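You operate a simulated robot arm through the tools that you are given. There is no shell and no other tool. Be economical: measure what you need, move in short steps, check, and stop when the job is done.

You run a simulated robot arm. Do the job below in one go: nothing can be reset, and whatever is moved stays where it is left.

JOB
Open the lower right drawer, fetch the shackle from the wooden table and set it in the inside of the lower right drawer and shut the drawer again. Then open the top left drawer. Do these in the order given.
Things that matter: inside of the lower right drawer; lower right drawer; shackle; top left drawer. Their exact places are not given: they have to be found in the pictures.

It is judged by the outcome, as a careful person would: the job done as asked, and still so three seconds after it is handed in. It fails if anything else is knocked over, pushed out of place, dropped, spilled or broken.

ROBOT AND FRAMES
A 6-joint arm with a two-finger parallel gripper on a trunk, on a base that drives. Base frame: it is fixed to the floor where the robot stands at the start and does not move with it; the origin is under the middle of the robot, x ahead of it, y to its left, z up. Readings come in mm, degrees, newtons and seconds.
With the tool pointing down near the work surface it reaches from about 320 to 700 mm from the robot's upright axis, wherever it stands. Its first joint turns from -166.0 to 166.0 degrees. Places, roughly: inside of the lower right drawer [700, 200, 400]; lower right drawer [600, 100, 500]; shackle [-1750, 2000, 750]; top left drawer [-200, 700, 700]. Payload 4.1 kg.
Tool frame: the origin (TCP) lies between the finger pads and is the grasp point; the fingertips stand 23 mm ahead of it; z points along the fingers, y is the line along which they close. The gripper opens to 94 mm. The fingers are 38 mm wide and 10 mm thick; the gripper's body (54 by 96 mm) begins 39 mm behind the TCP.
Orientation is told as [roll, pitch, yaw] about the base's x, y, z axes, in that order, counted from this pose: with the fingers straight down and closing along the base's y, the tool's x points along the base's -x, its y along +y and its z along -z.

CONTROLS
- The arm moves only by the tool step_arm. Its argument "moves" is a list of rows, each a list of 3 entries, a list of its own where there are three numbers: the shift along the tool's x, y, z in mm, then the turn, a rotation vector about the tool's x, y, z in degrees, then the finger opening in mm, from 0 to 94. In form: [[[dx, dy, dz], [ax, ay, az], gripper], ...]. A call has 1 to 12 rows; each row shifts and turns the commanded pose from where the row before left it, along the tool's axes as they then stand. Rows are played at 5 a second. More than 50 mm and 8.6 degrees between two rows, or a gripper value outside its range, and nothing of the call is played. Where a pose cannot be reached the arm comes as near as it can. A force on the tool above 40 N (or 10 N above the force at the start of the call, whichever is more), or a blocked arm, ends the call early, and 0.2 s more pass. Each finger travels about 45 mm/s and halts on what it meets, pressing with about 28 N; the grip force reading is that of the motor and also rises with nothing between the fingers. The clock runs only during rows and for 0.2 s after the last one: add rows that do not move to give the fingers time. It gives the time, the measured TCP pose, the force on the tool (base axes), the opening and the grip force at its end, in the units of the frame above (readings bear some noise), with the torque about the TCP (base axes, N m) and any sound that the robot's microphone picked up.
- Cameras (640 x 400 px; columns grow to the right, rows downward): "scene" is now at [-23.4, 210.1, 1433.3]; the picture's right is [0.75, -0.66, 0.00], its down [-0.61, -0.70, -0.36] and it looks along [0.24, 0.27, -0.93] (base axes); focal length 214 px, centre (320, 200). "wrist" rides on the gripper at [86, 16, -75] in the tool frame; the picture's right is [-0.18, 0.98, 0.00], its down [-0.58, -0.11, -0.81] and it looks along [-0.79, -0.15, 0.59] (tool axes); focal length 243 px, centre (320, 200).
- capture(camera): a new picture of that camera. The clock stands still meanwhile.
- slide_trunk(by): slides the trunk up (or, below 0, down) by that many mm; the arm and the scene camera ride with it, the base frame stays. It gives what a move gives, with no picture.
- base_move(legs): drives the robot by 1 to 6 legs, each [ahead, turn to the left] in mm and degrees, along the robot's own axes; the way and the turn of a leg run together, so that a leg with both is an arc; at most 1500 mm and 180 degrees a leg. The arm and the cameras ride along, it lands a little off, and it stops where it bumps. It gives what a move gives.
- head_to(pan, tilt): turns the head with the scene camera to pan (to the left, within 155 degrees either way) and tilt (down, from -29 to 69), counted from straight ahead of the robot. It gives what a move gives.
- point_at(camera, pixels): for up to 12 pixels [column, row] of the newest picture of that camera ("zoom" is the newest enlarged one), the place [x, y, z] in the base frame of the surface seen there, good to about 2 mm. The clock stands still meanwhile.
- enlarge(camera, box): a new picture of the part [left, top, right, bottom] of that camera's present view, enlarged. The clock stands still meanwhile.
- job_done(): hands the job in; it is judged then, once.

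Go step by step. Measure first, check grasps and placings, and put right what went wrong. The budget is 110 turns and 90 pictures, counting those below and the enlarged ones. Unless the task says otherwise, let go and move clear before handing in, and close with one line.

The tools are called after "Call:" as name(argument=value, ...) on one line, values as JSON. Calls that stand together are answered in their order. step_arm: Moves the arm, as the interface text tells. Its arguments: {"type":"object","properties":{"moves":{"type":"array"}},"required":["moves"]} The other tools are called the same way: slide_trunk (by) slides the trunk up or down; base_move (legs) drives the base; head_to (pan, tilt) turns the head that bears the scene camera; capture (camera) takes a picture; point_at (camera, pixels) gives the place of the surface under pixels of a picture; enlarge (camera, box) takes an enlarged picture of a part of a camera's view; job_done () hands the job in.

At the start:

```text
time_s: 0.0
tcp_pos: [224.6, 349.7, 975.5]
orientation: [0.0, 0.0, 0.0]
ft_force: [0.2, 0.2, 0.1]
moment: [0.06, 0.01, -0.03]
grip_width: 93.9
grasp_force: 0.2
trunk travel left (down, up): [-425.0, 165.0]
robot x, y, heading: [1.1, -3.6, 0.1]
head pan, tilt: [49.0, 68.8]
```

scene: 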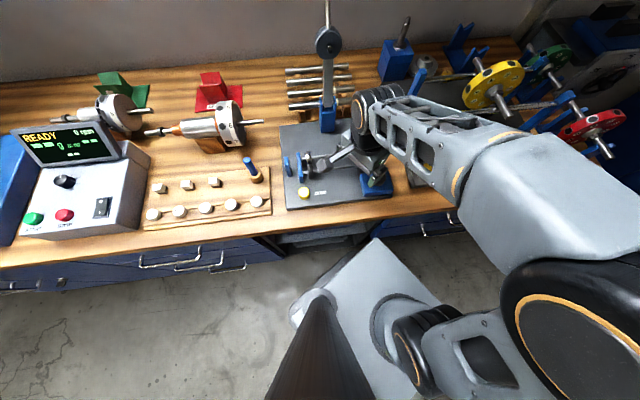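
wrist: 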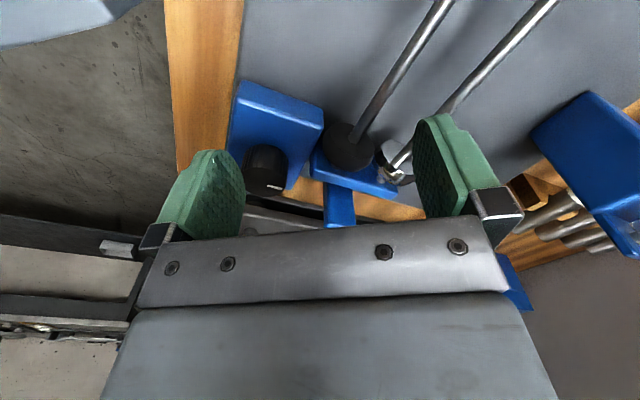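

The scene picture shows a workbench with blue drawers beneath it, seen from above. I'll level the head out for an overview.

Call:
head_to(pan=49, tilt=35)

Call:
capture(camera="scene")

Call:
head_to(pan=130, tilt=30)

Call:
capture(camera="scene")

Call:
head_to(pan=-20, tilt=40)

Call:
capture(camera="scene")

```text
time_s: 1.0
tcp_pos: [226.1, 349.1, 975.0]
orientation: [0.0, 0.0, 0.0]
ft_force: [-1.2, 0.2, 1.6]
moment: [-0.01, 0.0, -0.02]
grip_width: 94.0
grasp_force: 0.0
trunk travel left (down, up): [-425.0, 165.0]
robot x, y, heading: [4.5, -2.0, 0.0]
head pan, tilt: [49.0, 35.0]
```

```text
87 pictures are left
```

scene: 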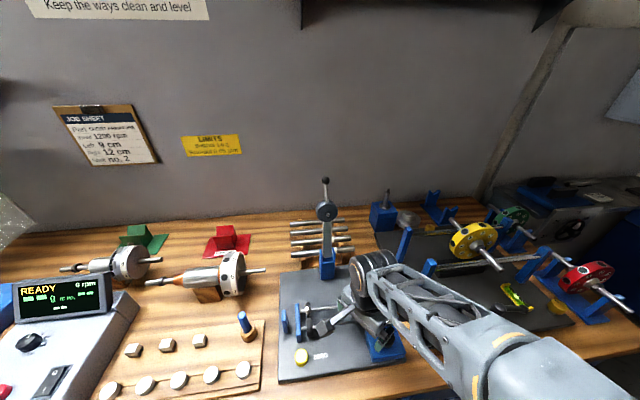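

```text
time_s: 2.5
tcp_pos: [225.7, 349.8, 975.6]
orientation: [0.0, -0.1, 0.0]
ft_force: [0.5, -0.2, -0.8]
moment: [0.0, -0.01, 0.03]
grip_width: 94.0
grasp_force: 0.1
trunk travel left (down, up): [-425.0, 165.0]
robot x, y, heading: [1.2, 0.5, -0.2]
head pan, tilt: [130.0, 30.0]
```

```text
86 pictures are left
```

scene: 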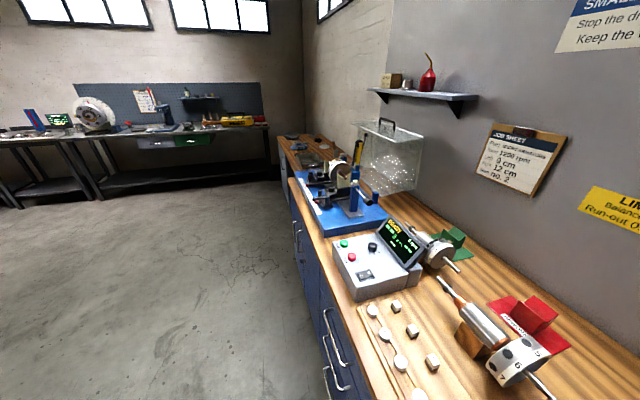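

```text
time_s: 4.9
tcp_pos: [225.1, 349.9, 975.7]
orientation: [0.1, 0.0, 0.0]
ft_force: [-0.2, 0.0, 0.5]
moment: [0.01, -0.05, 0.02]
grip_width: 94.0
grasp_force: 0.1
trunk travel left (down, up): [-425.0, 165.0]
robot x, y, heading: [3.3, 3.2, -0.1]
head pan, tilt: [-20.0, 40.0]
```

```text
85 pictures are left
```

scene: 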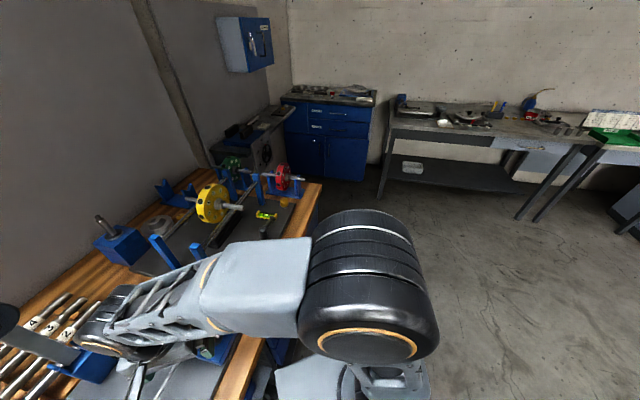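

The bench runs along about [0.75,-0.66], with the shackle's table beyond its far left end. I'll measure the bench edge and drawers, and take a closer look at the far table.

Call:
head_to(pan=130, tilt=30)

Call:
enlarge(camera="scene", box=[250, 110, 410, 210])

Call:
point_at(camera="zoom", pixels=[[150, 130], [200, 200], [270, 120], [330, 180], [160, 260], [130, 120], [100, 380]])

Call:
head_to(pan=49, tilt=69)

Call:
capture(camera="scene")

Call:
point_at(camera="scene", pixels=[[60, 262], [240, 235], [370, 217], [440, 205], [170, 262], [225, 267], [435, 230], [300, 238], [330, 228], [10, 285], [60, 282], [350, 270]])

```text
time_s: 7.2
tcp_pos: [226.0, 349.9, 974.4]
orientation: [0.0, 0.0, 0.1]
ft_force: [0.5, -0.5, -0.5]
moment: [-0.01, -0.03, 0.05]
grip_width: 94.0
grasp_force: 0.0
trunk travel left (down, up): [-425.0, 165.0]
robot x, y, heading: [-2.4, 1.2, 0.1]
head pan, tilt: [130.0, 30.0]
```

```text
4.00 times, centred on (330, 160) of scene
```

zoom: 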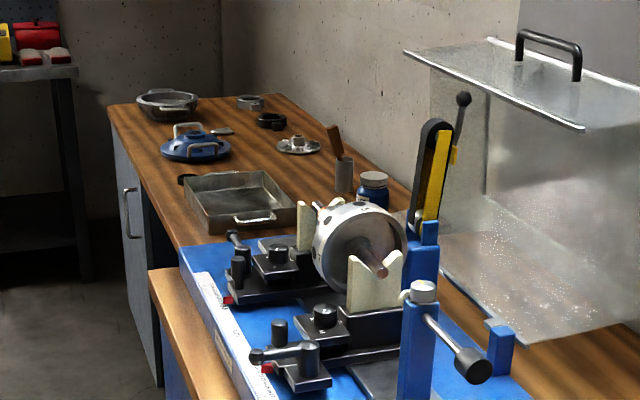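

```text
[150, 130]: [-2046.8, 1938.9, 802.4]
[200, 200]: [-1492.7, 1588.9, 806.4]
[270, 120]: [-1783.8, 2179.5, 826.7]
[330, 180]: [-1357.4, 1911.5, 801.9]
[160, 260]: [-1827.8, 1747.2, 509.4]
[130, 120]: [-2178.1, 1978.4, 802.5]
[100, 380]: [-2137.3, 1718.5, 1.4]
```

```text
time_s: 8.8
tcp_pos: [225.2, 350.2, 975.3]
orientation: [0.0, 0.0, 0.0]
ft_force: [0.2, -0.2, 0.2]
moment: [-0.03, 0.0, -0.01]
grip_width: 93.9
grasp_force: 0.1
trunk travel left (down, up): [-425.0, 165.0]
robot x, y, heading: [-3.1, -0.0, -0.1]
head pan, tilt: [49.0, 68.8]
```

```text
83 pictures are left
```

scene: 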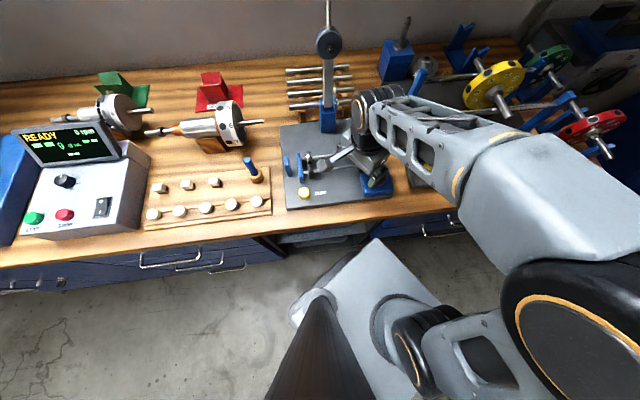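

```text
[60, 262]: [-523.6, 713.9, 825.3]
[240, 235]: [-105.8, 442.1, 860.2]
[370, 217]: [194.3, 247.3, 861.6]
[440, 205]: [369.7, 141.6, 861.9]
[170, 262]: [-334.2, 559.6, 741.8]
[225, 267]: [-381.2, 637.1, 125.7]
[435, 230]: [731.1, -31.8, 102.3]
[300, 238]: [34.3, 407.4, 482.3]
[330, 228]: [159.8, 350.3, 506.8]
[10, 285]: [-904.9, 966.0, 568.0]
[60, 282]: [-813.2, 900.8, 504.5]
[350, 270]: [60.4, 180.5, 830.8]
```

The bench front runs along (0.845,-0.534), about 317 mm from the robot, and its top is at z≈861. I'll raise the trunk, pull the arm in off the bench, then back away to see the drawers.

Call:
slide_trunk(by=160)

Call:
step_arm(moves=[[[16, -25, 0], [0, 0, 0], 94], [[16, -25, 0], [0, 0, 0], 94], [[16, -25, 0], [0, 0, 0], 94]])

Call:
capture(camera="scene")

```text
time_s: 10.6
tcp_pos: [226.1, 349.4, 1134.9]
orientation: [0.1, 0.0, 0.1]
ft_force: [-0.3, 0.8, -0.1]
moment: [-0.01, 0.02, -0.01]
grip_width: 94.0
grasp_force: 0.2
trunk travel left (down, up): [-585.0, 5.0]
robot x, y, heading: [-0.8, 1.6, 0.3]
head pan, tilt: [49.0, 68.8]
```

```text
time_s: 11.4
tcp_pos: [175.4, 273.3, 1133.9]
orientation: [0.0, 0.1, 0.1]
ft_force: [0.7, -0.5, -0.9]
moment: [-0.04, -0.02, 0.02]
grip_width: 93.9
grasp_force: 0.1
trunk travel left (down, up): [-585.0, 5.0]
robot x, y, heading: [-0.4, 1.7, -0.1]
head pan, tilt: [49.0, 68.8]
```

```text
82 pictures are left
```

scene: 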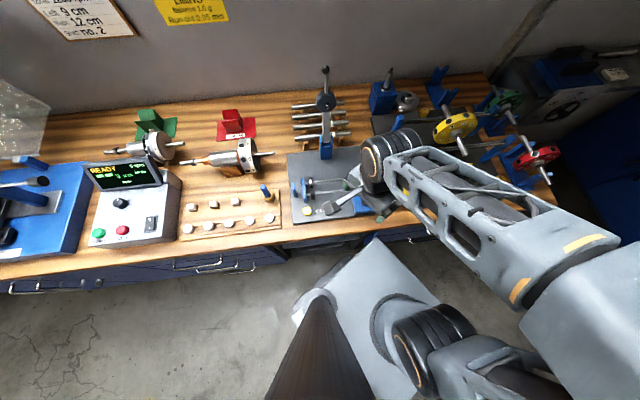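

The arm is now at the bench edge and well above everything. I'll back away, then turn to face the bench.

Call:
base_move(legs=[[-500, 0], [0, 57.7], [-500, 0]])

Call:
head_to(pan=-20, tilt=35)

Call:
capture(camera="scene")

```text
time_s: 19.5
tcp_pos: [-901.6, -135.5, 1135.6]
orientation: [0.0, 0.0, 59.1]
ft_force: [0.1, -0.4, 0.3]
moment: [0.02, -0.05, -0.01]
grip_width: 94.1
grasp_force: 0.0
trunk travel left (down, up): [-585.0, 5.0]
robot x, y, heading: [-754.4, -423.9, 59.3]
head pan, tilt: [49.0, 68.8]
```

```text
time_s: 20.9
tcp_pos: [-902.0, -135.4, 1134.8]
orientation: [0.0, 0.0, 59.2]
ft_force: [-0.7, 0.2, 0.6]
moment: [-0.01, -0.02, 0.04]
grip_width: 94.2
grasp_force: 0.0
trunk travel left (down, up): [-585.0, 5.0]
robot x, y, heading: [-758.9, -428.7, 59.2]
head pan, tilt: [-20.0, 35.0]
```

```text
81 pictures are left
```

scene: 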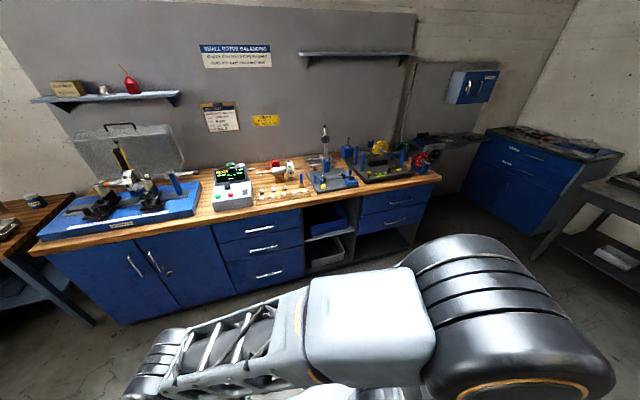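

The bench has a left stack of three drawers (handles at about (263,229), (265,247) and (268,274)) and a right stack of two (handles at about (397,201) and (395,220)). I'll zoom in and measure them.

Call:
enlarge(camera="scene", box=[200, 170, 440, 320])

Call:
point_at(camera="zoom", pixels=[[530, 131], [530, 90], [170, 158], [170, 205], [180, 275], [100, 150], [600, 70], [430, 150], [600, 120], [500, 160]])

```text
2.67 times, centred on (320, 245) of scene
```

zoom: 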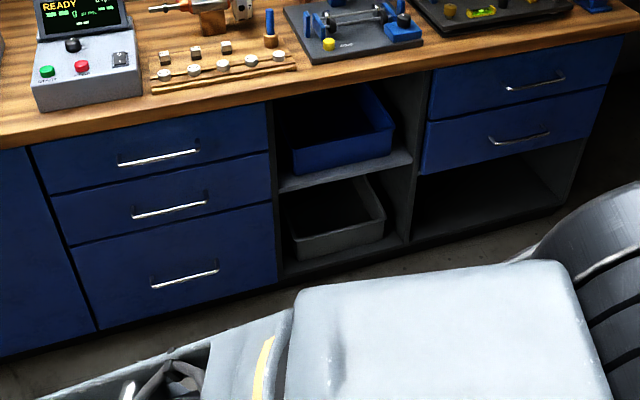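

```text
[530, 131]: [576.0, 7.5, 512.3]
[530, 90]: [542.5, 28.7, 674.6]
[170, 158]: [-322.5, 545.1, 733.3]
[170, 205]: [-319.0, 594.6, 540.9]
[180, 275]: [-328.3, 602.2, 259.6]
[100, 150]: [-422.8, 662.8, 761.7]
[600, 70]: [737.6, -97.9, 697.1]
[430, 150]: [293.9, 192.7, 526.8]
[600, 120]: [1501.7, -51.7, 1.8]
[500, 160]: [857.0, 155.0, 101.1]
```

The drawer faces lie at 0.548x+0.836y=322.5, so the bench normal heading is 56.75°. The lower right handle is at u≈478, z≈512. While in free space I'll swing the arm to the front, then turn the gripper horizontal with the fingers closing vertically.

Call:
step_arm(moves=[[[-45, 0, 0], [0, 0, 0], 94], [[-45, 0, 0], [0, 0, 0], 94], [[-45, 0, 0], [0, 0, 0], 94], [[-45, 0, 0], [0, 0, 0], 94], [[-45, 0, 0], [0, 0, 0], 94], [[0, -46, 0], [0, 0, 0], 94], [[0, -46, 0], [0, 0, 0], 94], [[0, -46, 0], [0, 0, 0], 94], [[0, -46, 0], [0, 0, 0], 94], [[0, -46, 0], [0, 0, 0], 94], [[0, -46, 0], [0, 0, 0], 94]])

Call:
step_arm(moves=[[[0, 0, 0], [0, -8.5, 0], 94], [[0, 0, 0], [0, -8.5, 0], 94], [[0, 0, 0], [0, -8.5, 0], 94], [[0, 0, 0], [0, -8.5, 0], 94], [[0, 0, 0], [0, -8.5, 0], 94], [[0, 0, 0], [0, -8.5, 0], 94], [[0, 0, 0], [0, -8.5, 0], 94], [[0, 0, 0], [0, -8.5, 0], 94], [[0, 0, 0], [0, -8.5, 0], 94], [[0, 0, 0], [0, -8.5, 0], 94], [[0, 0, 0], [0, -5, 0], 94]])

```text
time_s: 23.3
tcp_pos: [-549.4, -84.7, 1132.3]
orientation: [0.0, 0.1, 59.1]
ft_force: [0.7, -0.4, -0.8]
moment: [0.0, -0.01, -0.01]
grip_width: 94.0
grasp_force: 0.0
trunk travel left (down, up): [-585.0, 5.0]
robot x, y, heading: [-754.1, -426.8, 59.0]
head pan, tilt: [-20.0, 35.0]
```

```text
time_s: 25.7
tcp_pos: [-502.4, -6.7, 1167.0]
orientation: [-165.5, -90.0, -135.4]
ft_force: [0.2, -0.5, 0.1]
moment: [-0.02, 0.0, 0.02]
grip_width: 94.2
grasp_force: 0.1
out of reach, approached as far as the arm can: row 5, 6, 7, 8, 9, 10
trunk travel left (down, up): [-585.0, 5.0]
robot x, y, heading: [-758.9, -431.4, 59.3]
head pan, tilt: [-20.0, 35.0]
```

The gripper is now horizontal. Next I'll roll it 90° about its axis so the fingers close vertically.

Call:
step_arm(moves=[[[0, 0, 0], [0, 0, 8.5], 94], [[0, 0, 0], [0, 0, 8.5], 94], [[0, 0, 0], [0, 0, 8.5], 94], [[0, 0, 0], [0, 0, 8.5], 94], [[0, 0, 0], [0, 0, 8.5], 94], [[0, 0, 0], [0, 0, 8.5], 94], [[0, 0, 0], [0, 0, 8.5], 94], [[0, 0, 0], [0, 0, 8.5], 94], [[0, 0, 0], [0, 0, 8.5], 94], [[0, 0, 0], [0, 0, 8.5], 94], [[0, 0, 0], [0, 0, 5], 94]])

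Call:
capture(camera="wrist")

```text
time_s: 28.1
tcp_pos: [-501.2, -5.1, 1167.2]
orientation: [90.1, 0.1, -30.9]
ft_force: [1.4, -0.1, 0.4]
moment: [-0.03, 0.0, 0.01]
grip_width: 94.0
grasp_force: 0.0
trunk travel left (down, up): [-585.0, 5.0]
robot x, y, heading: [-756.1, -426.6, 59.3]
head pan, tilt: [-20.0, 35.0]
```

```text
79 pictures are left
```

wrist: 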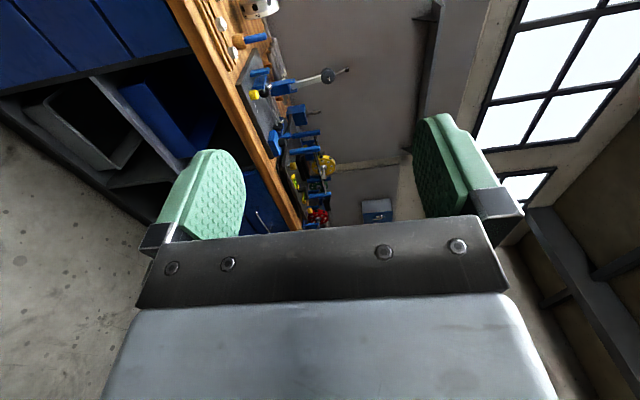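

The gripper faces forward with its y axis up. I'll drive to a spot in front of the lower right drawer, still well back.

Call:
base_move(legs=[[0, -92.4], [875, 0], [0, 90]])

Call:
slide_trunk(by=-585)

Call:
head_to(pan=0, tilt=40)

Call:
capture(camera="scene")

```text
time_s: 40.5
tcp_pos: [257.3, -557.2, 1166.2]
orientation: [90.0, 0.0, -38.1]
ft_force: [0.2, 0.7, -0.6]
moment: [-0.02, 0.0, -0.04]
grip_width: 93.9
grasp_force: 0.1
trunk travel left (down, up): [-585.0, 5.0]
robot x, y, heading: [-46.5, -942.0, 51.7]
head pan, tilt: [-20.0, 35.0]
```

```text
refused: -585 is not a number from -400 to 400
```

```text
time_s: 41.3
tcp_pos: [256.7, -558.0, 1167.4]
orientation: [90.0, 0.0, -38.1]
ft_force: [-0.7, -0.3, 0.6]
moment: [-0.03, -0.02, -0.01]
grip_width: 94.1
grasp_force: 0.0
trunk travel left (down, up): [-585.0, 5.0]
robot x, y, heading: [-55.8, -946.0, 51.9]
head pan, tilt: [0.0, 40.0]
```

```text
78 pictures are left
```

scene: 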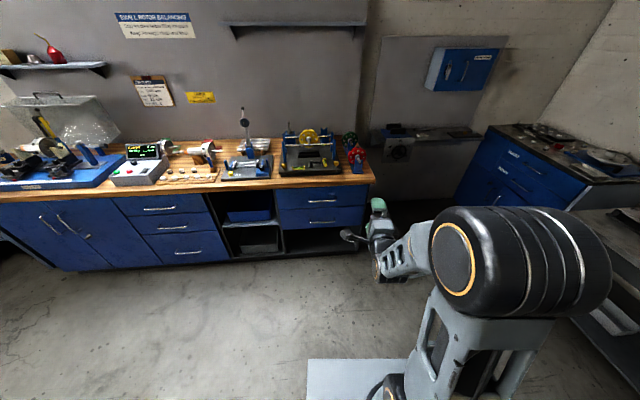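

The robot is at u≈475, v≈-817, heading 51.8°. I'll correct the heading, drive closer and lower the trunk.

Call:
slide_trunk(by=-400)

Call:
slide_trunk(by=-185)

Call:
base_move(legs=[[0, 5], [430, 0]])

Call:
capture(camera="scene")

Call:
capture(camera="wrist")

```text
time_s: 45.1
tcp_pos: [256.3, -557.9, 766.5]
orientation: [89.9, 0.1, -38.1]
ft_force: [-0.7, 0.1, -0.1]
moment: [0.02, 0.0, 0.02]
grip_width: 93.6
grasp_force: 0.1
trunk travel left (down, up): [-185.0, 405.0]
robot x, y, heading: [-48.2, -944.6, 51.9]
head pan, tilt: [0.0, 40.0]
```

```text
time_s: 47.2
tcp_pos: [256.9, -558.4, 580.9]
orientation: [90.1, -0.1, -38.1]
ft_force: [-0.2, -0.2, 0.2]
moment: [0.01, -0.02, 0.0]
grip_width: 94.2
grasp_force: 0.2
trunk travel left (down, up): [0.0, 590.0]
robot x, y, heading: [-47.4, -945.6, 52.1]
head pan, tilt: [0.0, 40.0]
```

```text
time_s: 50.3
tcp_pos: [457.4, -177.4, 581.8]
orientation: [90.0, 0.1, -33.4]
ft_force: [0.1, 0.0, 0.0]
moment: [0.01, 0.0, 0.0]
grip_width: 94.0
grasp_force: 0.0
trunk travel left (down, up): [0.0, 590.0]
robot x, y, heading: [180.7, -590.1, 56.7]
head pan, tilt: [0.0, 40.0]
```

```text
77 pictures are left
```

scene: 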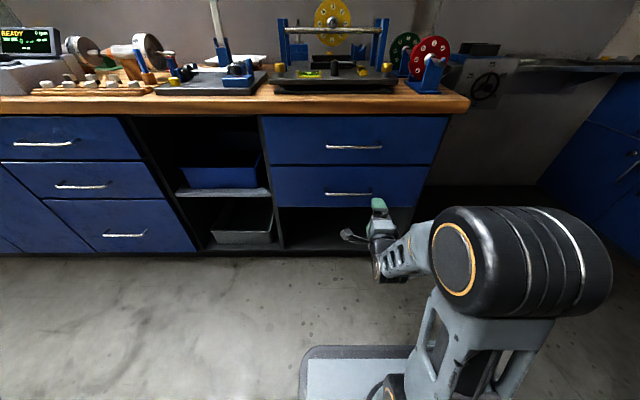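

```text
76 pictures are left
```

wrist: 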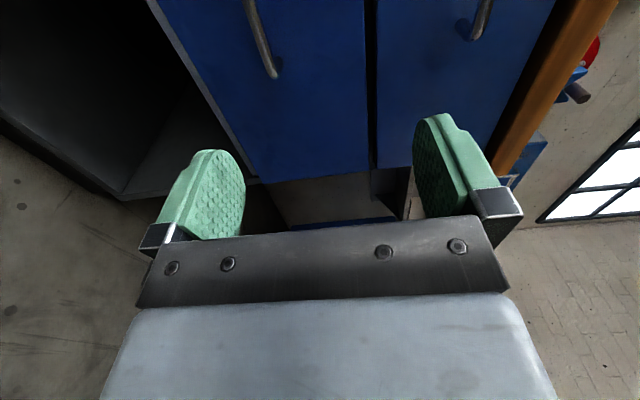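

The lower right handle shows in the scene at about (347,194). I'll zoom in to locate the bar precisely.

Call:
enlarge(camera="scene", box=[260, 110, 460, 235])

Call:
point_at(camera="zoom", pixels=[[215, 266], [250, 267], [280, 267], [310, 266], [340, 264], [280, 269], [280, 265], [280, 285], [270, 120], [100, 250]])

```text
3.20 times, centred on (360, 172) of scene
```

zoom: 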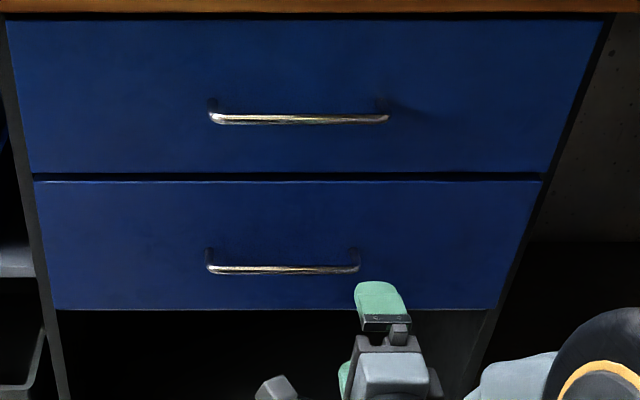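

```text
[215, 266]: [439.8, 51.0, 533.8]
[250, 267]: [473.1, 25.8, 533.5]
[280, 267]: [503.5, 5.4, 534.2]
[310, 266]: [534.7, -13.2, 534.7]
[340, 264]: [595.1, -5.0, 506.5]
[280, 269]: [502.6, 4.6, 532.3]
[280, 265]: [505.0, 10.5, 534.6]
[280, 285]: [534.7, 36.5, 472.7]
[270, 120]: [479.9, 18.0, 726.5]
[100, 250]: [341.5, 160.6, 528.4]
```

The bar centre is at about (503,5,529), v≈280. The TCP is 173 mm short of it, 60 mm too far right and 52 mm too high. I'll move sideways and down first, then forward to stop short of the bar.

Call:
step_arm(moves=[[[29, -26, 0], [0, 0, 0], 94], [[29, -27, 0], [0, 0, 0], 94], [[0, 0, 40], [0, 0, 0], 94], [[0, 0, 40], [0, 0, 0], 94], [[0, 0, 35], [0, 0, 0], 94]])

Call:
capture(camera="wrist")

Call:
enlarge(camera="scene", box=[260, 110, 460, 235])

```text
time_s: 51.5
tcp_pos: [470.7, -50.1, 529.1]
orientation: [90.0, 0.0, -33.4]
ft_force: [0.5, 0.4, -0.2]
moment: [0.0, 0.03, 0.01]
grip_width: 93.9
grasp_force: 0.1
trunk travel left (down, up): [0.0, 590.0]
robot x, y, heading: [184.2, -588.9, 56.4]
head pan, tilt: [0.0, 40.0]
```

```text
74 pictures are left
```

wrist: 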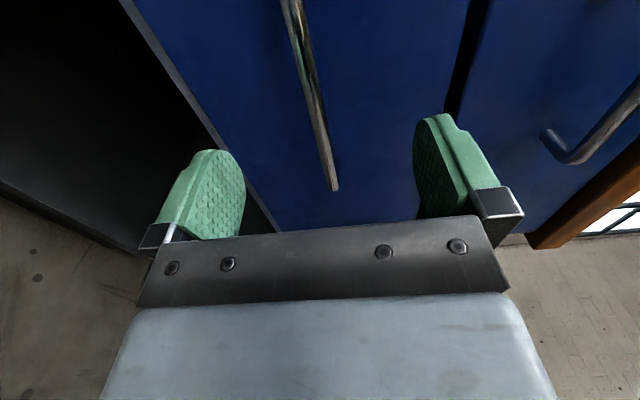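

```text
3.20 times, centred on (360, 172) of scene
```

zoom: 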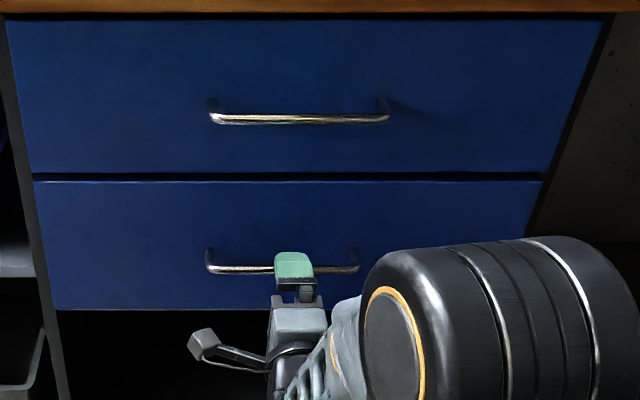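

The bar sits between the fingers (wrist bar at (310,90)). I'll advance 58 mm and close on it.

Call:
step_arm(moves=[[[0, 0, 29], [0, 0, 0], 94], [[0, 0, 29], [0, 0, 0], 94], [[0, 0, 0], [0, 0, 0], 40], [[0, 0, 0], [0, 0, 0], 20], [[0, 0, 0], [0, 0, 0], 0], [[0, 0, 0], [0, 0, 0], 0], [[0, 0, 0], [0, 0, 0], 0], [[0, 0, 0], [0, 0, 0], 0], [[0, 0, 0], [0, 0, 0], 0], [[0, 0, 0], [0, 0, 0], 0]])

Call:
capture(camera="wrist")

```text
time_s: 53.7
tcp_pos: [502.7, -1.2, 526.8]
orientation: [89.7, -0.1, -33.4]
ft_force: [-1.5, -2.6, -16.5]
moment: [-0.1, 0.19, 0.12]
grip_width: 11.8
grasp_force: 44.9
trunk travel left (down, up): [0.0, 590.0]
robot x, y, heading: [185.1, -591.3, 56.4]
head pan, tilt: [0.0, 40.0]
```

```text
72 pictures are left
```

wrist: 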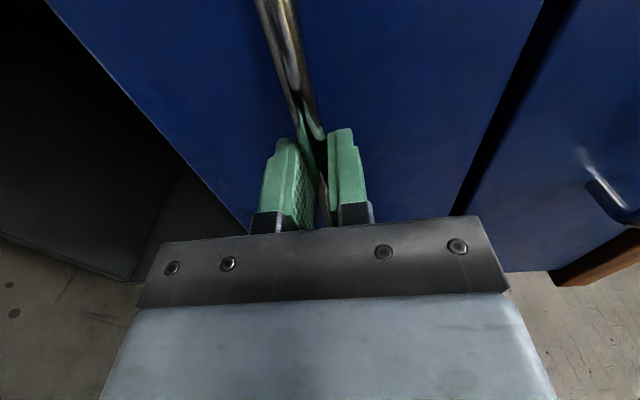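

The bar is gripped at 11.8 mm. I'll pull straight back, easing off the vertical offset.

Call:
step_arm(moves=[[[0, -2, 0], [0, 0, 0], 0], [[0, 0, -20], [0, 0, 0], 0], [[0, 0, -30], [0, 0, 0], 0], [[0, 0, -30], [0, 0, 0], 0], [[0, 0, -30], [0, 0, 0], 0], [[0, 0, -30], [0, 0, 0], 0]])

```text
time_s: 55.1
tcp_pos: [426.9, -117.6, 526.2]
orientation: [89.7, 0.0, -33.4]
ft_force: [0.0, -1.1, -15.9]
moment: [-0.12, 0.13, 1.39]
grip_width: 11.7
grasp_force: 45.0
trunk travel left (down, up): [0.0, 590.0]
robot x, y, heading: [185.1, -589.8, 56.8]
head pan, tilt: [0.0, 40.0]
```

The drawer is about 139 mm open. I'll pull further with the base for roughly another 130 mm.

Call:
base_move(legs=[[-130, 0]])

Call:
capture(camera="scene")

```text
time_s: 56.4
tcp_pos: [354.2, -228.3, 526.9]
orientation: [89.8, -0.1, -33.3]
ft_force: [-0.1, 3.1, -19.2]
moment: [-0.1, 0.14, 0.56]
grip_width: 11.7
grasp_force: 45.0
trunk travel left (down, up): [0.0, 590.0]
robot x, y, heading: [112.8, -702.7, 56.7]
head pan, tilt: [0.0, 40.0]
```

```text
71 pictures are left
```

scene: 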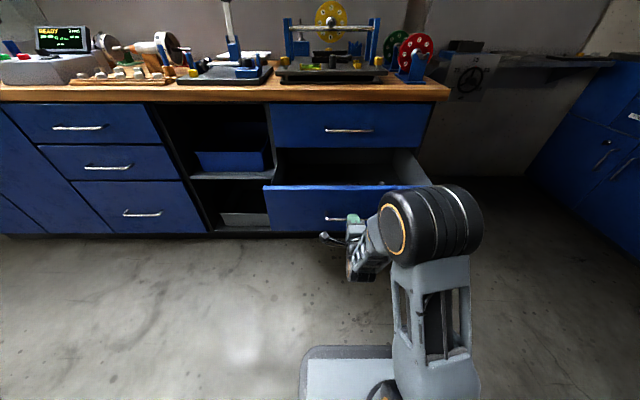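

The drawer is about 272 mm open. I'll release, back off, and raise the trunk to look inside.

Call:
step_arm(moves=[[[0, 0, 0], [0, 0, 0], 30], [[0, 0, 0], [0, 0, 0], 60], [[0, 0, 0], [0, 0, 0], 60], [[0, 0, -30], [0, 0, 0], 60], [[0, 0, -30], [0, 0, 0], 60]])

Call:
base_move(legs=[[-250, 0]])

Call:
slide_trunk(by=400)

Call:
slide_trunk(by=185)

Call:
capture(camera="scene")

Call:
enlarge(camera="scene", box=[240, 80, 480, 230])

```text
time_s: 57.5
tcp_pos: [328.7, -264.0, 526.2]
orientation: [89.9, -0.1, -33.4]
ft_force: [0.0, -0.3, -0.8]
moment: [0.02, 0.01, 0.02]
grip_width: 60.1
grasp_force: 0.0
out of reach, approached as far as the arm can: row 5
trunk travel left (down, up): [0.0, 590.0]
robot x, y, heading: [117.6, -696.7, 56.4]
head pan, tilt: [0.0, 40.0]
```

```text
time_s: 59.4
tcp_pos: [190.6, -469.5, 527.3]
orientation: [89.9, -0.1, -33.2]
ft_force: [-0.2, 0.7, 0.6]
moment: [-0.01, 0.03, -0.03]
grip_width: 60.1
grasp_force: 0.2
trunk travel left (down, up): [0.0, 590.0]
robot x, y, heading: [-20.2, -905.9, 57.0]
head pan, tilt: [0.0, 40.0]
```

```text
time_s: 63.2
tcp_pos: [190.4, -470.0, 926.1]
orientation: [90.0, 0.0, -33.1]
ft_force: [0.0, 0.2, -0.3]
moment: [-0.01, 0.0, -0.02]
grip_width: 60.0
grasp_force: 0.0
trunk travel left (down, up): [-400.0, 190.0]
robot x, y, heading: [-23.1, -908.8, 56.8]
head pan, tilt: [0.0, 40.0]
```

```text
time_s: 65.2
tcp_pos: [190.9, -470.4, 1111.8]
orientation: [89.9, 0.1, -33.0]
ft_force: [0.0, -0.6, -0.7]
moment: [-0.04, -0.02, 0.0]
grip_width: 60.2
grasp_force: 0.1
trunk travel left (down, up): [-585.0, 5.0]
robot x, y, heading: [-25.4, -908.2, 56.8]
head pan, tilt: [0.0, 40.0]
```

```text
70 pictures are left
```

scene: 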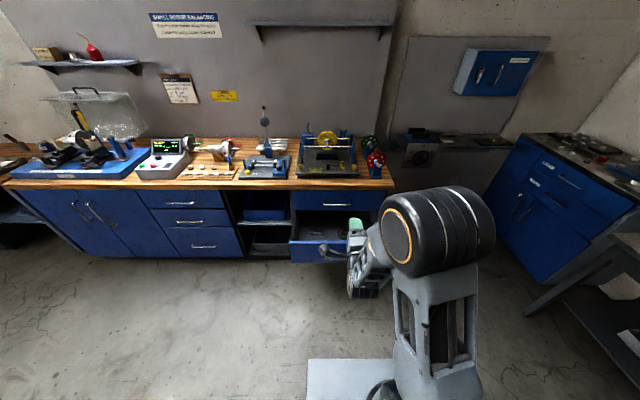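

```text
2.67 times, centred on (360, 155) of scene
```

zoom: 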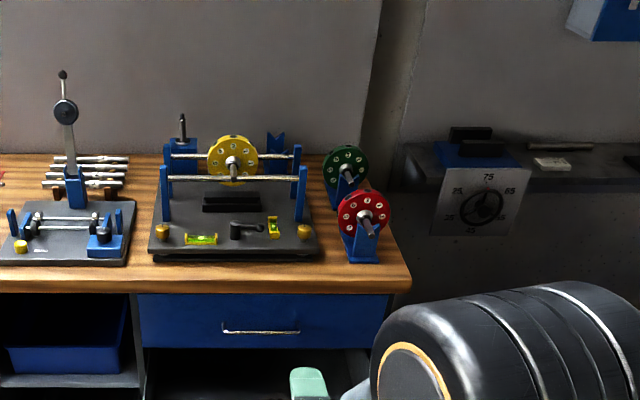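

The lower right drawer is open. Next I'll drive along the bench to the wooden table on the far left.

Call:
base_move(legs=[[0, 90], [1450, 0]])

Call:
head_to(pan=-20, tilt=25)

Call:
capture(camera="scene")

```text
time_s: 76.2
tcp_pos: [-1648.5, 108.3, 1111.1]
orientation: [89.9, 0.0, 55.6]
ft_force: [1.4, -0.9, -1.3]
moment: [-0.01, 0.0, 0.0]
grip_width: 60.2
grasp_force: 0.0
trunk travel left (down, up): [-585.0, 5.0]
robot x, y, heading: [-1220.1, -114.3, 145.8]
head pan, tilt: [0.0, 40.0]
```

```text
time_s: 77.0
tcp_pos: [-1649.3, 109.9, 1112.1]
orientation: [89.8, 0.1, 55.7]
ft_force: [-0.2, 0.2, 0.2]
moment: [0.05, 0.0, -0.02]
grip_width: 59.6
grasp_force: 0.0
trunk travel left (down, up): [-585.0, 5.0]
robot x, y, heading: [-1218.8, -116.2, 145.8]
head pan, tilt: [-20.0, 25.0]
```

```text
68 pictures are left
```

scene: 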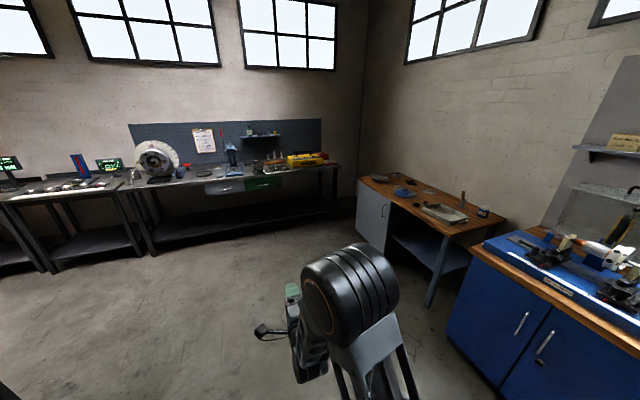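

Call:
enlarge(camera="scene", box=[345, 160, 525, 272])

Call:
point_at(camera="zoom", pixels=[[60, 85], [320, 225], [285, 115], [245, 160], [210, 110], [180, 78], [120, 68], [210, 88], [500, 240]])

```text
3.56 times, centred on (435, 216) of scene
```

zoom: 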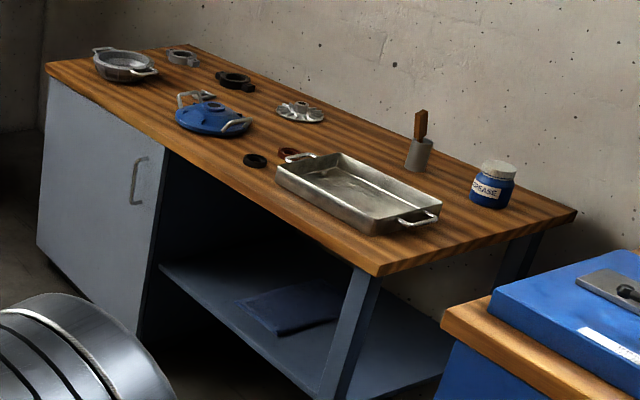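

```text
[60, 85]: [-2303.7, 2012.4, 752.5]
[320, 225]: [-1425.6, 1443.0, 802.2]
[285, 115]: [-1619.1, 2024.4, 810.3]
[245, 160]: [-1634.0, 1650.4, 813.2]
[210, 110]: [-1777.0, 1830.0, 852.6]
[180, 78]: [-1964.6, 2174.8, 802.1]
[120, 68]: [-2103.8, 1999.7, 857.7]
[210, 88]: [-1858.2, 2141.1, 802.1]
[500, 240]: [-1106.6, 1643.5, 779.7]
```

The table front is at v≈420 with its top at z≈802. Several metal items lie there and I need a closer look, so first I'll check clearance to the left-wall bench before driving.

Call:
point_at(camera="scene", pixels=[[130, 185], [150, 250], [345, 170], [220, 183], [30, 270]])

```text
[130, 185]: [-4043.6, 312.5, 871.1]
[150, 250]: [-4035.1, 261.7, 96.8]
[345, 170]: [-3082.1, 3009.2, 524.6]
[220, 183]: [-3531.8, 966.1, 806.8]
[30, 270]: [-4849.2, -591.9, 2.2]
```

That bench starts beyond u≈-3480, so there's room. I'll drive on, turn to face the table and look.

Call:
base_move(legs=[[1500, 0.9], [0, -90]])

Call:
head_to(pan=5, tilt=35)

Call:
capture(camera="scene")

```text
time_s: 88.3
tcp_pos: [-2264.1, 1170.9, 1112.1]
orientation: [89.8, 0.0, -33.0]
ft_force: [0.7, 0.3, 0.2]
moment: [-0.03, 0.0, 0.02]
grip_width: 60.2
grasp_force: 0.0
trunk travel left (down, up): [-585.0, 5.0]
robot x, y, heading: [-2477.0, 732.2, 56.9]
head pan, tilt: [-20.0, 25.0]
```

```text
time_s: 89.2
tcp_pos: [-2264.4, 1171.7, 1112.3]
orientation: [90.0, 0.0, -32.9]
ft_force: [0.8, -0.3, 0.0]
moment: [0.02, 0.01, 0.0]
grip_width: 60.0
grasp_force: 0.1
trunk travel left (down, up): [-585.0, 5.0]
robot x, y, heading: [-2474.1, 733.1, 57.2]
head pan, tilt: [5.0, 35.0]
```

```text
66 pictures are left
```

scene: 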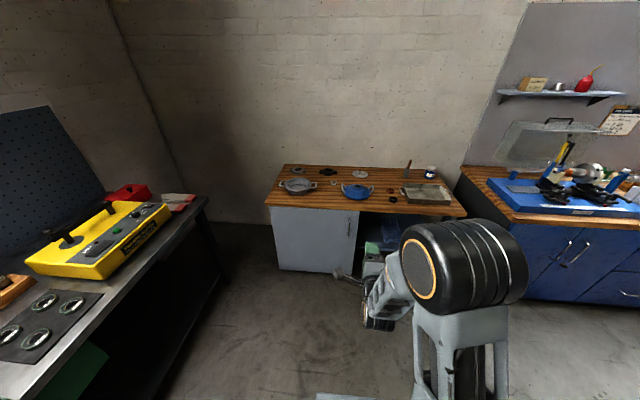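

Call:
enlarge(camera="scene", box=[260, 145, 480, 282])

Call:
enlarge(camera="scene", box=[270, 155, 390, 230])

Call:
point_at(camera="zoom", pixels=[[150, 80], [310, 90], [330, 130], [345, 145], [340, 152], [480, 90], [500, 210], [70, 235]])

```text
2.91 times, centred on (370, 214) of scene
```

zoom: 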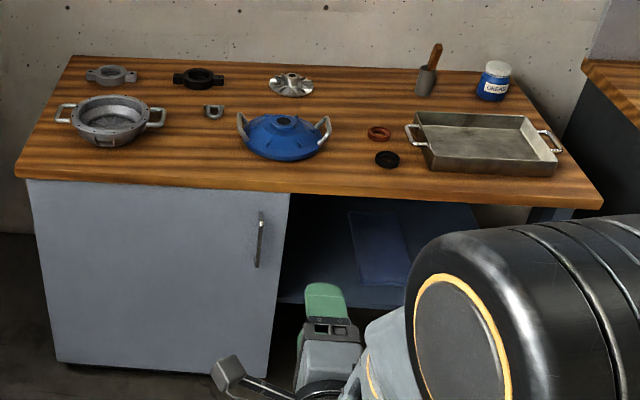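

```text
5.33 times, centred on (330, 192) of scene
```

zoom: 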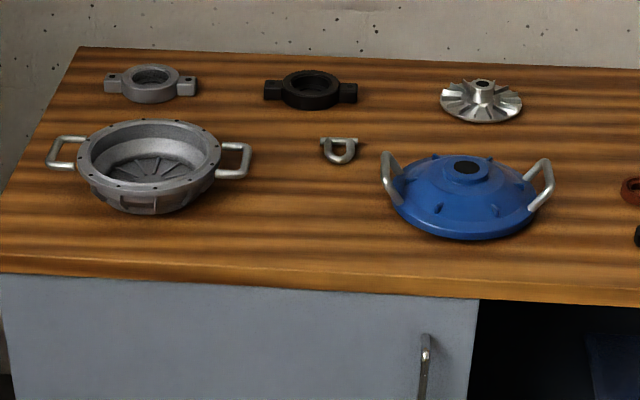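

```text
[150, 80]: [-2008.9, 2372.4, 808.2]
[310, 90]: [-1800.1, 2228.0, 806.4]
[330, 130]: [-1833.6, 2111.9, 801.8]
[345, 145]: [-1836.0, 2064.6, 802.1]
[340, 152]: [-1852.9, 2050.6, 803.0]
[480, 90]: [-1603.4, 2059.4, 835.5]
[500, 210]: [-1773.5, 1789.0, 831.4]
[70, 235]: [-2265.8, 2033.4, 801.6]
```

The shackle is the small D-shaped piece at zoom (340,148). I'll measure its outline.

Call:
enlarge(camera="scene", box=[318, 172, 350, 192])

Call:
point_at(camera="zoom", pixels=[[200, 170], [320, 170], [430, 170], [320, 290], [250, 230], [400, 230], [320, 220], [320, 310]])

```text
16.00 times, centred on (334, 182) of scene
```

zoom: 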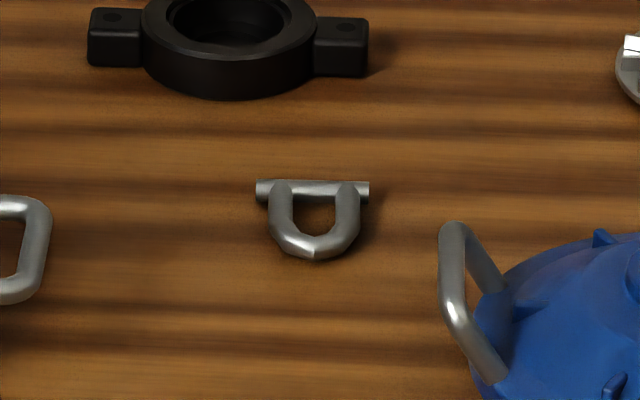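

```text
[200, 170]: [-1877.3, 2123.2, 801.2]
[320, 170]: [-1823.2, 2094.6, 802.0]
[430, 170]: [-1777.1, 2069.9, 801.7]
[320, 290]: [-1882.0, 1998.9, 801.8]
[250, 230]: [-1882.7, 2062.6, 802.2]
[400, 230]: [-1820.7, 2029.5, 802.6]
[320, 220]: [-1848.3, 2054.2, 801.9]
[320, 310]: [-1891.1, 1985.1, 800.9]
```

Call:
point_at(camera="zoom", pixels=[[262, 190], [313, 190], [365, 190], [280, 210], [347, 210], [313, 243], [313, 256], [290, 240], [338, 240], [120, 55], [340, 60], [455, 260]])

```text
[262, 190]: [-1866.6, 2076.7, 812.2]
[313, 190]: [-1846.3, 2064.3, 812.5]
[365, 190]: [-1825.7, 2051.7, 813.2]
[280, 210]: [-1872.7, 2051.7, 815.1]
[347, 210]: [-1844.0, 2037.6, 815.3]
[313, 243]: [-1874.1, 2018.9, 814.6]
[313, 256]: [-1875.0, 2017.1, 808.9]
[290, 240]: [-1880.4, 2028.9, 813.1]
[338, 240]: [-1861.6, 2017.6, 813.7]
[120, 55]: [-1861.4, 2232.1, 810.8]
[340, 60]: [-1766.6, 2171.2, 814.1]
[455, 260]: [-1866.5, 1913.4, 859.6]
```

The shackle lies flat with its pin along u. Its legs' middle is at about (-1858,2045), top z 815, about 44 mm across the legs. I'll turn the gripper back to pointing down here in free space, then drive up to the table.

Call:
step_arm(moves=[[[0, 0, 0], [0, 0, -8.5], 60], [[0, 0, 0], [0, 0, -8.5], 60], [[0, 0, 0], [0, 0, -8.5], 60], [[0, 0, 0], [0, 0, -8.5], 60], [[0, 0, 0], [0, 0, -8.5], 60], [[0, 0, 0], [0, 0, -8.5], 60], [[0, 0, 0], [0, 0, -8.5], 60], [[0, 0, 0], [0, 0, -8.5], 60], [[0, 0, 0], [0, 0, -8.5], 60], [[0, 0, 0], [0, 0, -8.5], 60], [[0, 0, 0], [0, 0, -5], 60]])

Call:
step_arm(moves=[[[0, 0, 0], [0, 8.5, 0], 70], [[0, 0, 0], [0, 8.5, 0], 70], [[0, 0, 0], [0, 8.5, 0], 70], [[0, 0, 0], [0, 8.5, 0], 70], [[0, 0, 0], [0, 8.5, 0], 70], [[0, 0, 0], [0, 8.5, 0], 70], [[0, 0, 0], [0, 8.5, 0], 70], [[0, 0, 0], [0, 8.5, 0], 70], [[0, 0, 0], [0, 8.5, 0], 70], [[0, 0, 0], [0, 8.5, 0], 70], [[0, 0, 0], [0, 5, 0], 70]])

Call:
base_move(legs=[[840, 0]])

Call:
head_to(pan=15, tilt=55)

Call:
capture(camera="scene")

```text
time_s: 91.6
tcp_pos: [-2263.8, 1171.3, 1111.2]
orientation: [-65.0, -89.9, 121.9]
ft_force: [0.4, -0.3, 0.5]
moment: [0.0, -0.02, -0.02]
grip_width: 60.1
grasp_force: 0.1
trunk travel left (down, up): [-585.0, 5.0]
robot x, y, heading: [-2478.9, 733.5, 56.9]
head pan, tilt: [5.0, 35.0]
```

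```text
time_s: 94.0
tcp_pos: [-2307.1, 1166.6, 1057.5]
orientation: [-8.5, -7.9, 55.8]
ft_force: [0.6, 0.5, -0.6]
moment: [-0.01, 0.02, -0.03]
grip_width: 69.8
grasp_force: 0.0
out of reach, approached as far as the arm can: row 6, 8, 9, 10, 11
trunk travel left (down, up): [-585.0, 5.0]
robot x, y, heading: [-2478.3, 736.0, 57.4]
head pan, tilt: [5.0, 35.0]
```

```text
time_s: 98.5
tcp_pos: [-1851.9, 1871.7, 1056.7]
orientation: [-8.4, -8.0, 56.1]
ft_force: [1.1, 0.5, 0.5]
moment: [-0.01, 0.0, -0.02]
grip_width: 70.1
grasp_force: 0.0
trunk travel left (down, up): [-585.0, 5.0]
robot x, y, heading: [-2021.7, 1441.1, 57.3]
head pan, tilt: [5.0, 35.0]
```

```text
time_s: 99.3
tcp_pos: [-1852.0, 1871.1, 1058.2]
orientation: [-8.5, -8.0, 56.0]
ft_force: [-0.3, -0.3, 0.1]
moment: [0.0, -0.02, 0.0]
grip_width: 69.9
grasp_force: 0.1
trunk travel left (down, up): [-585.0, 5.0]
robot x, y, heading: [-2024.5, 1440.1, 57.2]
head pan, tilt: [15.0, 55.0]
```

```text
62 pictures are left
```

scene: 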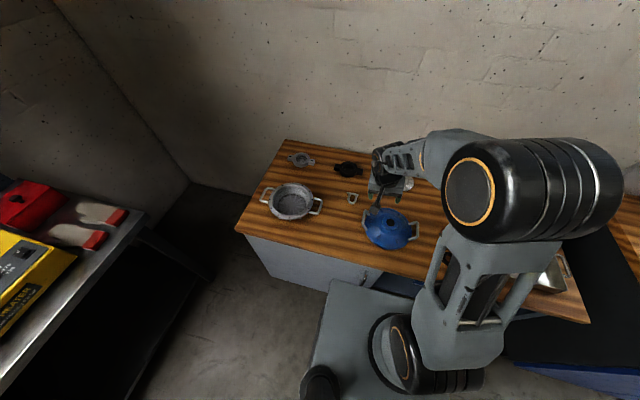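

I'm at the table with the gripper slightly tilted because it was near its reach limit. I'll lower the hand a bit and see what the orientation does.

Call:
step_arm(moves=[[[0, 0, 30], [0, 0, 0], 70], [[0, 0, 30], [0, 0, 0], 70]])

Call:
enlarge(camera="scene", box=[330, 160, 410, 210])

Call:
capture(camera="wrist")

```text
time_s: 99.9
tcp_pos: [-1838.8, 1875.5, 997.7]
orientation: [-8.5, -8.1, 56.2]
ft_force: [-0.1, 0.1, -0.5]
moment: [0.01, -0.02, -0.03]
grip_width: 70.3
grasp_force: 0.0
trunk travel left (down, up): [-585.0, 5.0]
robot x, y, heading: [-2020.9, 1436.8, 57.1]
head pan, tilt: [15.0, 55.0]
```

```text
8.00 times, centred on (370, 185) of scene
```

zoom: 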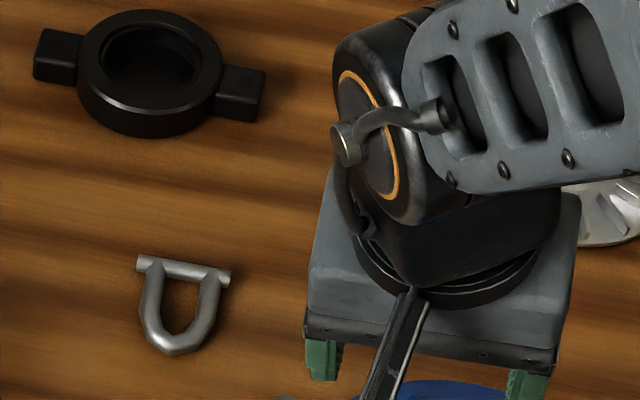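

```text
60 pictures are left
```

wrist: 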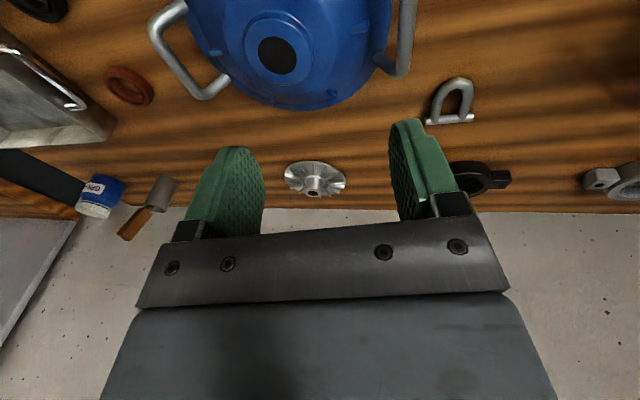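

The shackle is clearly visible at zoom (185,305). I'll re-measure it from here, then level the tool and move above it.

Call:
point_at(camera="zoom", pixels=[[143, 264], [184, 270], [225, 276], [153, 302], [205, 307], [173, 343], [160, 325], [193, 333]])

Call:
step_arm(moves=[[[0, 0, 0], [-4.2, 4.0, -1.6], 70], [[0, 0, 0], [-4.2, 4.0, -1.6], 70], [[-34, 26, 0], [0, 0, 0], 70], [[-34, 26, 0], [0, 0, 0], 70], [[-34, 26, 0], [0, 0, 0], 70], [[-32, 26, 0], [0, 0, 0], 70]])

```text
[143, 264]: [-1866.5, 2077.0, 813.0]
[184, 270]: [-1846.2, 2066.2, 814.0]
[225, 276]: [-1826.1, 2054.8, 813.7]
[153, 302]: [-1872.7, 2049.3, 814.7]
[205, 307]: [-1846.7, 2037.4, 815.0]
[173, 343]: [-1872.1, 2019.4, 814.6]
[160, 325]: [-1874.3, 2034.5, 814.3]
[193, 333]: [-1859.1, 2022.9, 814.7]
```

```text
time_s: 101.3
tcp_pos: [-1862.3, 2018.9, 976.3]
orientation: [-9.2, -8.0, 56.9]
ft_force: [0.3, 1.4, 1.0]
moment: [0.01, 0.04, -0.02]
grip_width: 70.2
grasp_force: 0.1
out of reach, approached as far as the arm can: row 1, 2, 4, 5, 6
trunk travel left (down, up): [-585.0, 5.0]
robot x, y, heading: [-2022.7, 1440.6, 57.3]
head pan, tilt: [15.0, 55.0]
```

The tool can't level out at this extension. I'll lower it a little, bring it closer in, and retry in smaller steps.

Call:
step_arm(moves=[[[35, 0, 20], [0, 0, 0], 70], [[35, 0, 20], [0, 0, 0], 70], [[35, 0, 20], [0, 0, 0], 70], [[0, 0, 0], [-2, 2, -1], 70], [[0, 0, 0], [-2, 2, -1], 70], [[0, 0, 0], [-2, 2, -1], 70], [[0, 0, 0], [-2, 2, 0], 70]])

Call:
capture(camera="scene")

```text
time_s: 102.9
tcp_pos: [-1905.4, 1929.2, 902.9]
orientation: [-5.9, -5.1, 57.6]
ft_force: [0.3, -0.7, -0.9]
moment: [0.01, 0.02, 0.0]
grip_width: 70.1
grasp_force: 0.1
out of reach, approached as far as the arm can: row 1, 4, 5, 6
trunk travel left (down, up): [-585.0, 5.0]
robot x, y, heading: [-2021.5, 1437.9, 57.0]
head pan, tilt: [15.0, 55.0]
```

```text
59 pictures are left
```

scene: 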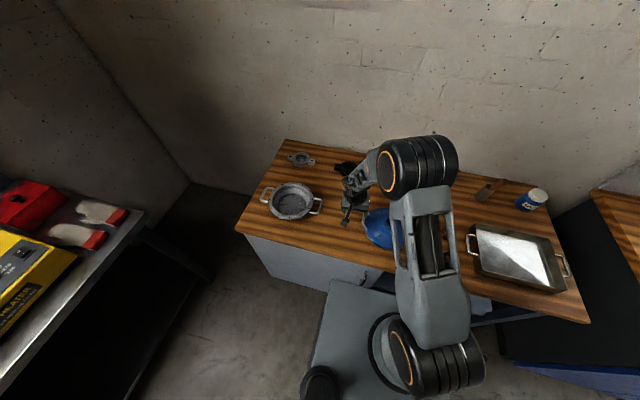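

The tilt is improving. I'll shift sideways off the lid and keep levelling in small steps.

Call:
step_arm(moves=[[[-10, 30, -15], [0, 0, 0], 70], [[-10, 30, 0], [0, 0, 0], 70], [[0, 0, 0], [-1.5, 1.5, -0.5], 70], [[0, 0, 0], [-1.5, 1.5, 0], 70], [[0, 0, 0], [-1.5, 1.5, 0], 70], [[0, 0, 0], [-1.5, 0.5, 0], 70], [[0, 0, 0], [0, 0, 0], 70]])

```text
time_s: 104.5
tcp_pos: [-1948.2, 1965.4, 902.1]
orientation: [-6.6, -5.9, 57.8]
ft_force: [0.1, -0.6, -0.1]
moment: [0.02, 0.02, 0.01]
grip_width: 69.9
grasp_force: 0.0
out of reach, approached as far as the arm can: row 1, 4, 6
trunk travel left (down, up): [-585.0, 5.0]
robot x, y, heading: [-2022.1, 1441.0, 57.1]
head pan, tilt: [15.0, 55.0]
```

Levelling is limited in this arm posture. The tool was fully level earlier at fwd≈400, z≈1130, so I'll lift and retract to that region and level there.

Call:
step_arm(moves=[[[0, 0, -45], [0, 0, 0], 70], [[0, 0, -45], [0, 0, 0], 70], [[0, 0, -45], [0, 0, 0], 70], [[0, 0, -45], [0, 0, 0], 70], [[20, -40, 0], [0, 0, 0], 70], [[20, -40, 0], [0, 0, 0], 70], [[20, -40, 0], [0, 0, 0], 70], [[20, -40, 0], [0, 0, 0], 70], [[0, -40, 0], [0, 0, 0], 70], [[0, 0, 0], [0, 0, 0], 70]])

Call:
step_arm(moves=[[[0, 0, 0], [-2, 2, 0], 70], [[0, 0, 0], [-2, 2, 0], 70], [[0, 0, 0], [-2, 2, 0], 70], [[0, 0, 0], [0, 0, 0], 70]])

Call:
capture(camera="scene")

```text
time_s: 106.7
tcp_pos: [-1850.3, 1760.7, 1069.6]
orientation: [-8.8, -8.2, 57.9]
ft_force: [-0.1, -0.6, -0.1]
moment: [-0.06, 0.02, 0.04]
grip_width: 69.9
grasp_force: 0.0
out of reach, approached as far as the arm can: row 1, 2, 3, 4
trunk travel left (down, up): [-585.0, 5.0]
robot x, y, heading: [-2022.0, 1438.7, 57.3]
head pan, tilt: [15.0, 55.0]
```

```text
time_s: 107.7
tcp_pos: [-1851.2, 1761.1, 1070.4]
orientation: [-8.7, -8.2, 57.9]
ft_force: [-0.3, -0.1, -0.1]
moment: [-0.03, -0.02, 0.01]
grip_width: 70.2
grasp_force: 0.0
out of reach, approached as far as the arm can: row 2
trunk travel left (down, up): [-585.0, 5.0]
robot x, y, heading: [-2022.3, 1438.8, 57.3]
head pan, tilt: [15.0, 55.0]
```

```text
58 pictures are left
```

scene: 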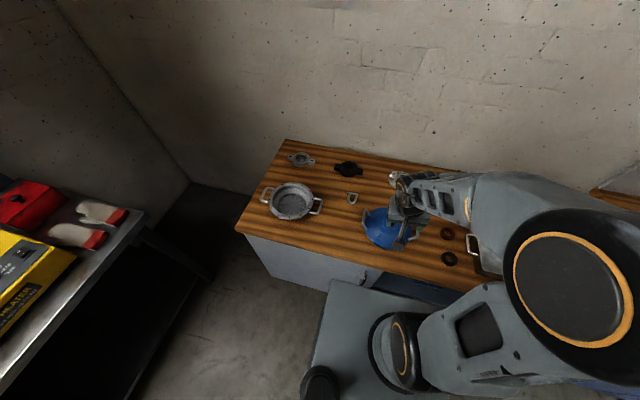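

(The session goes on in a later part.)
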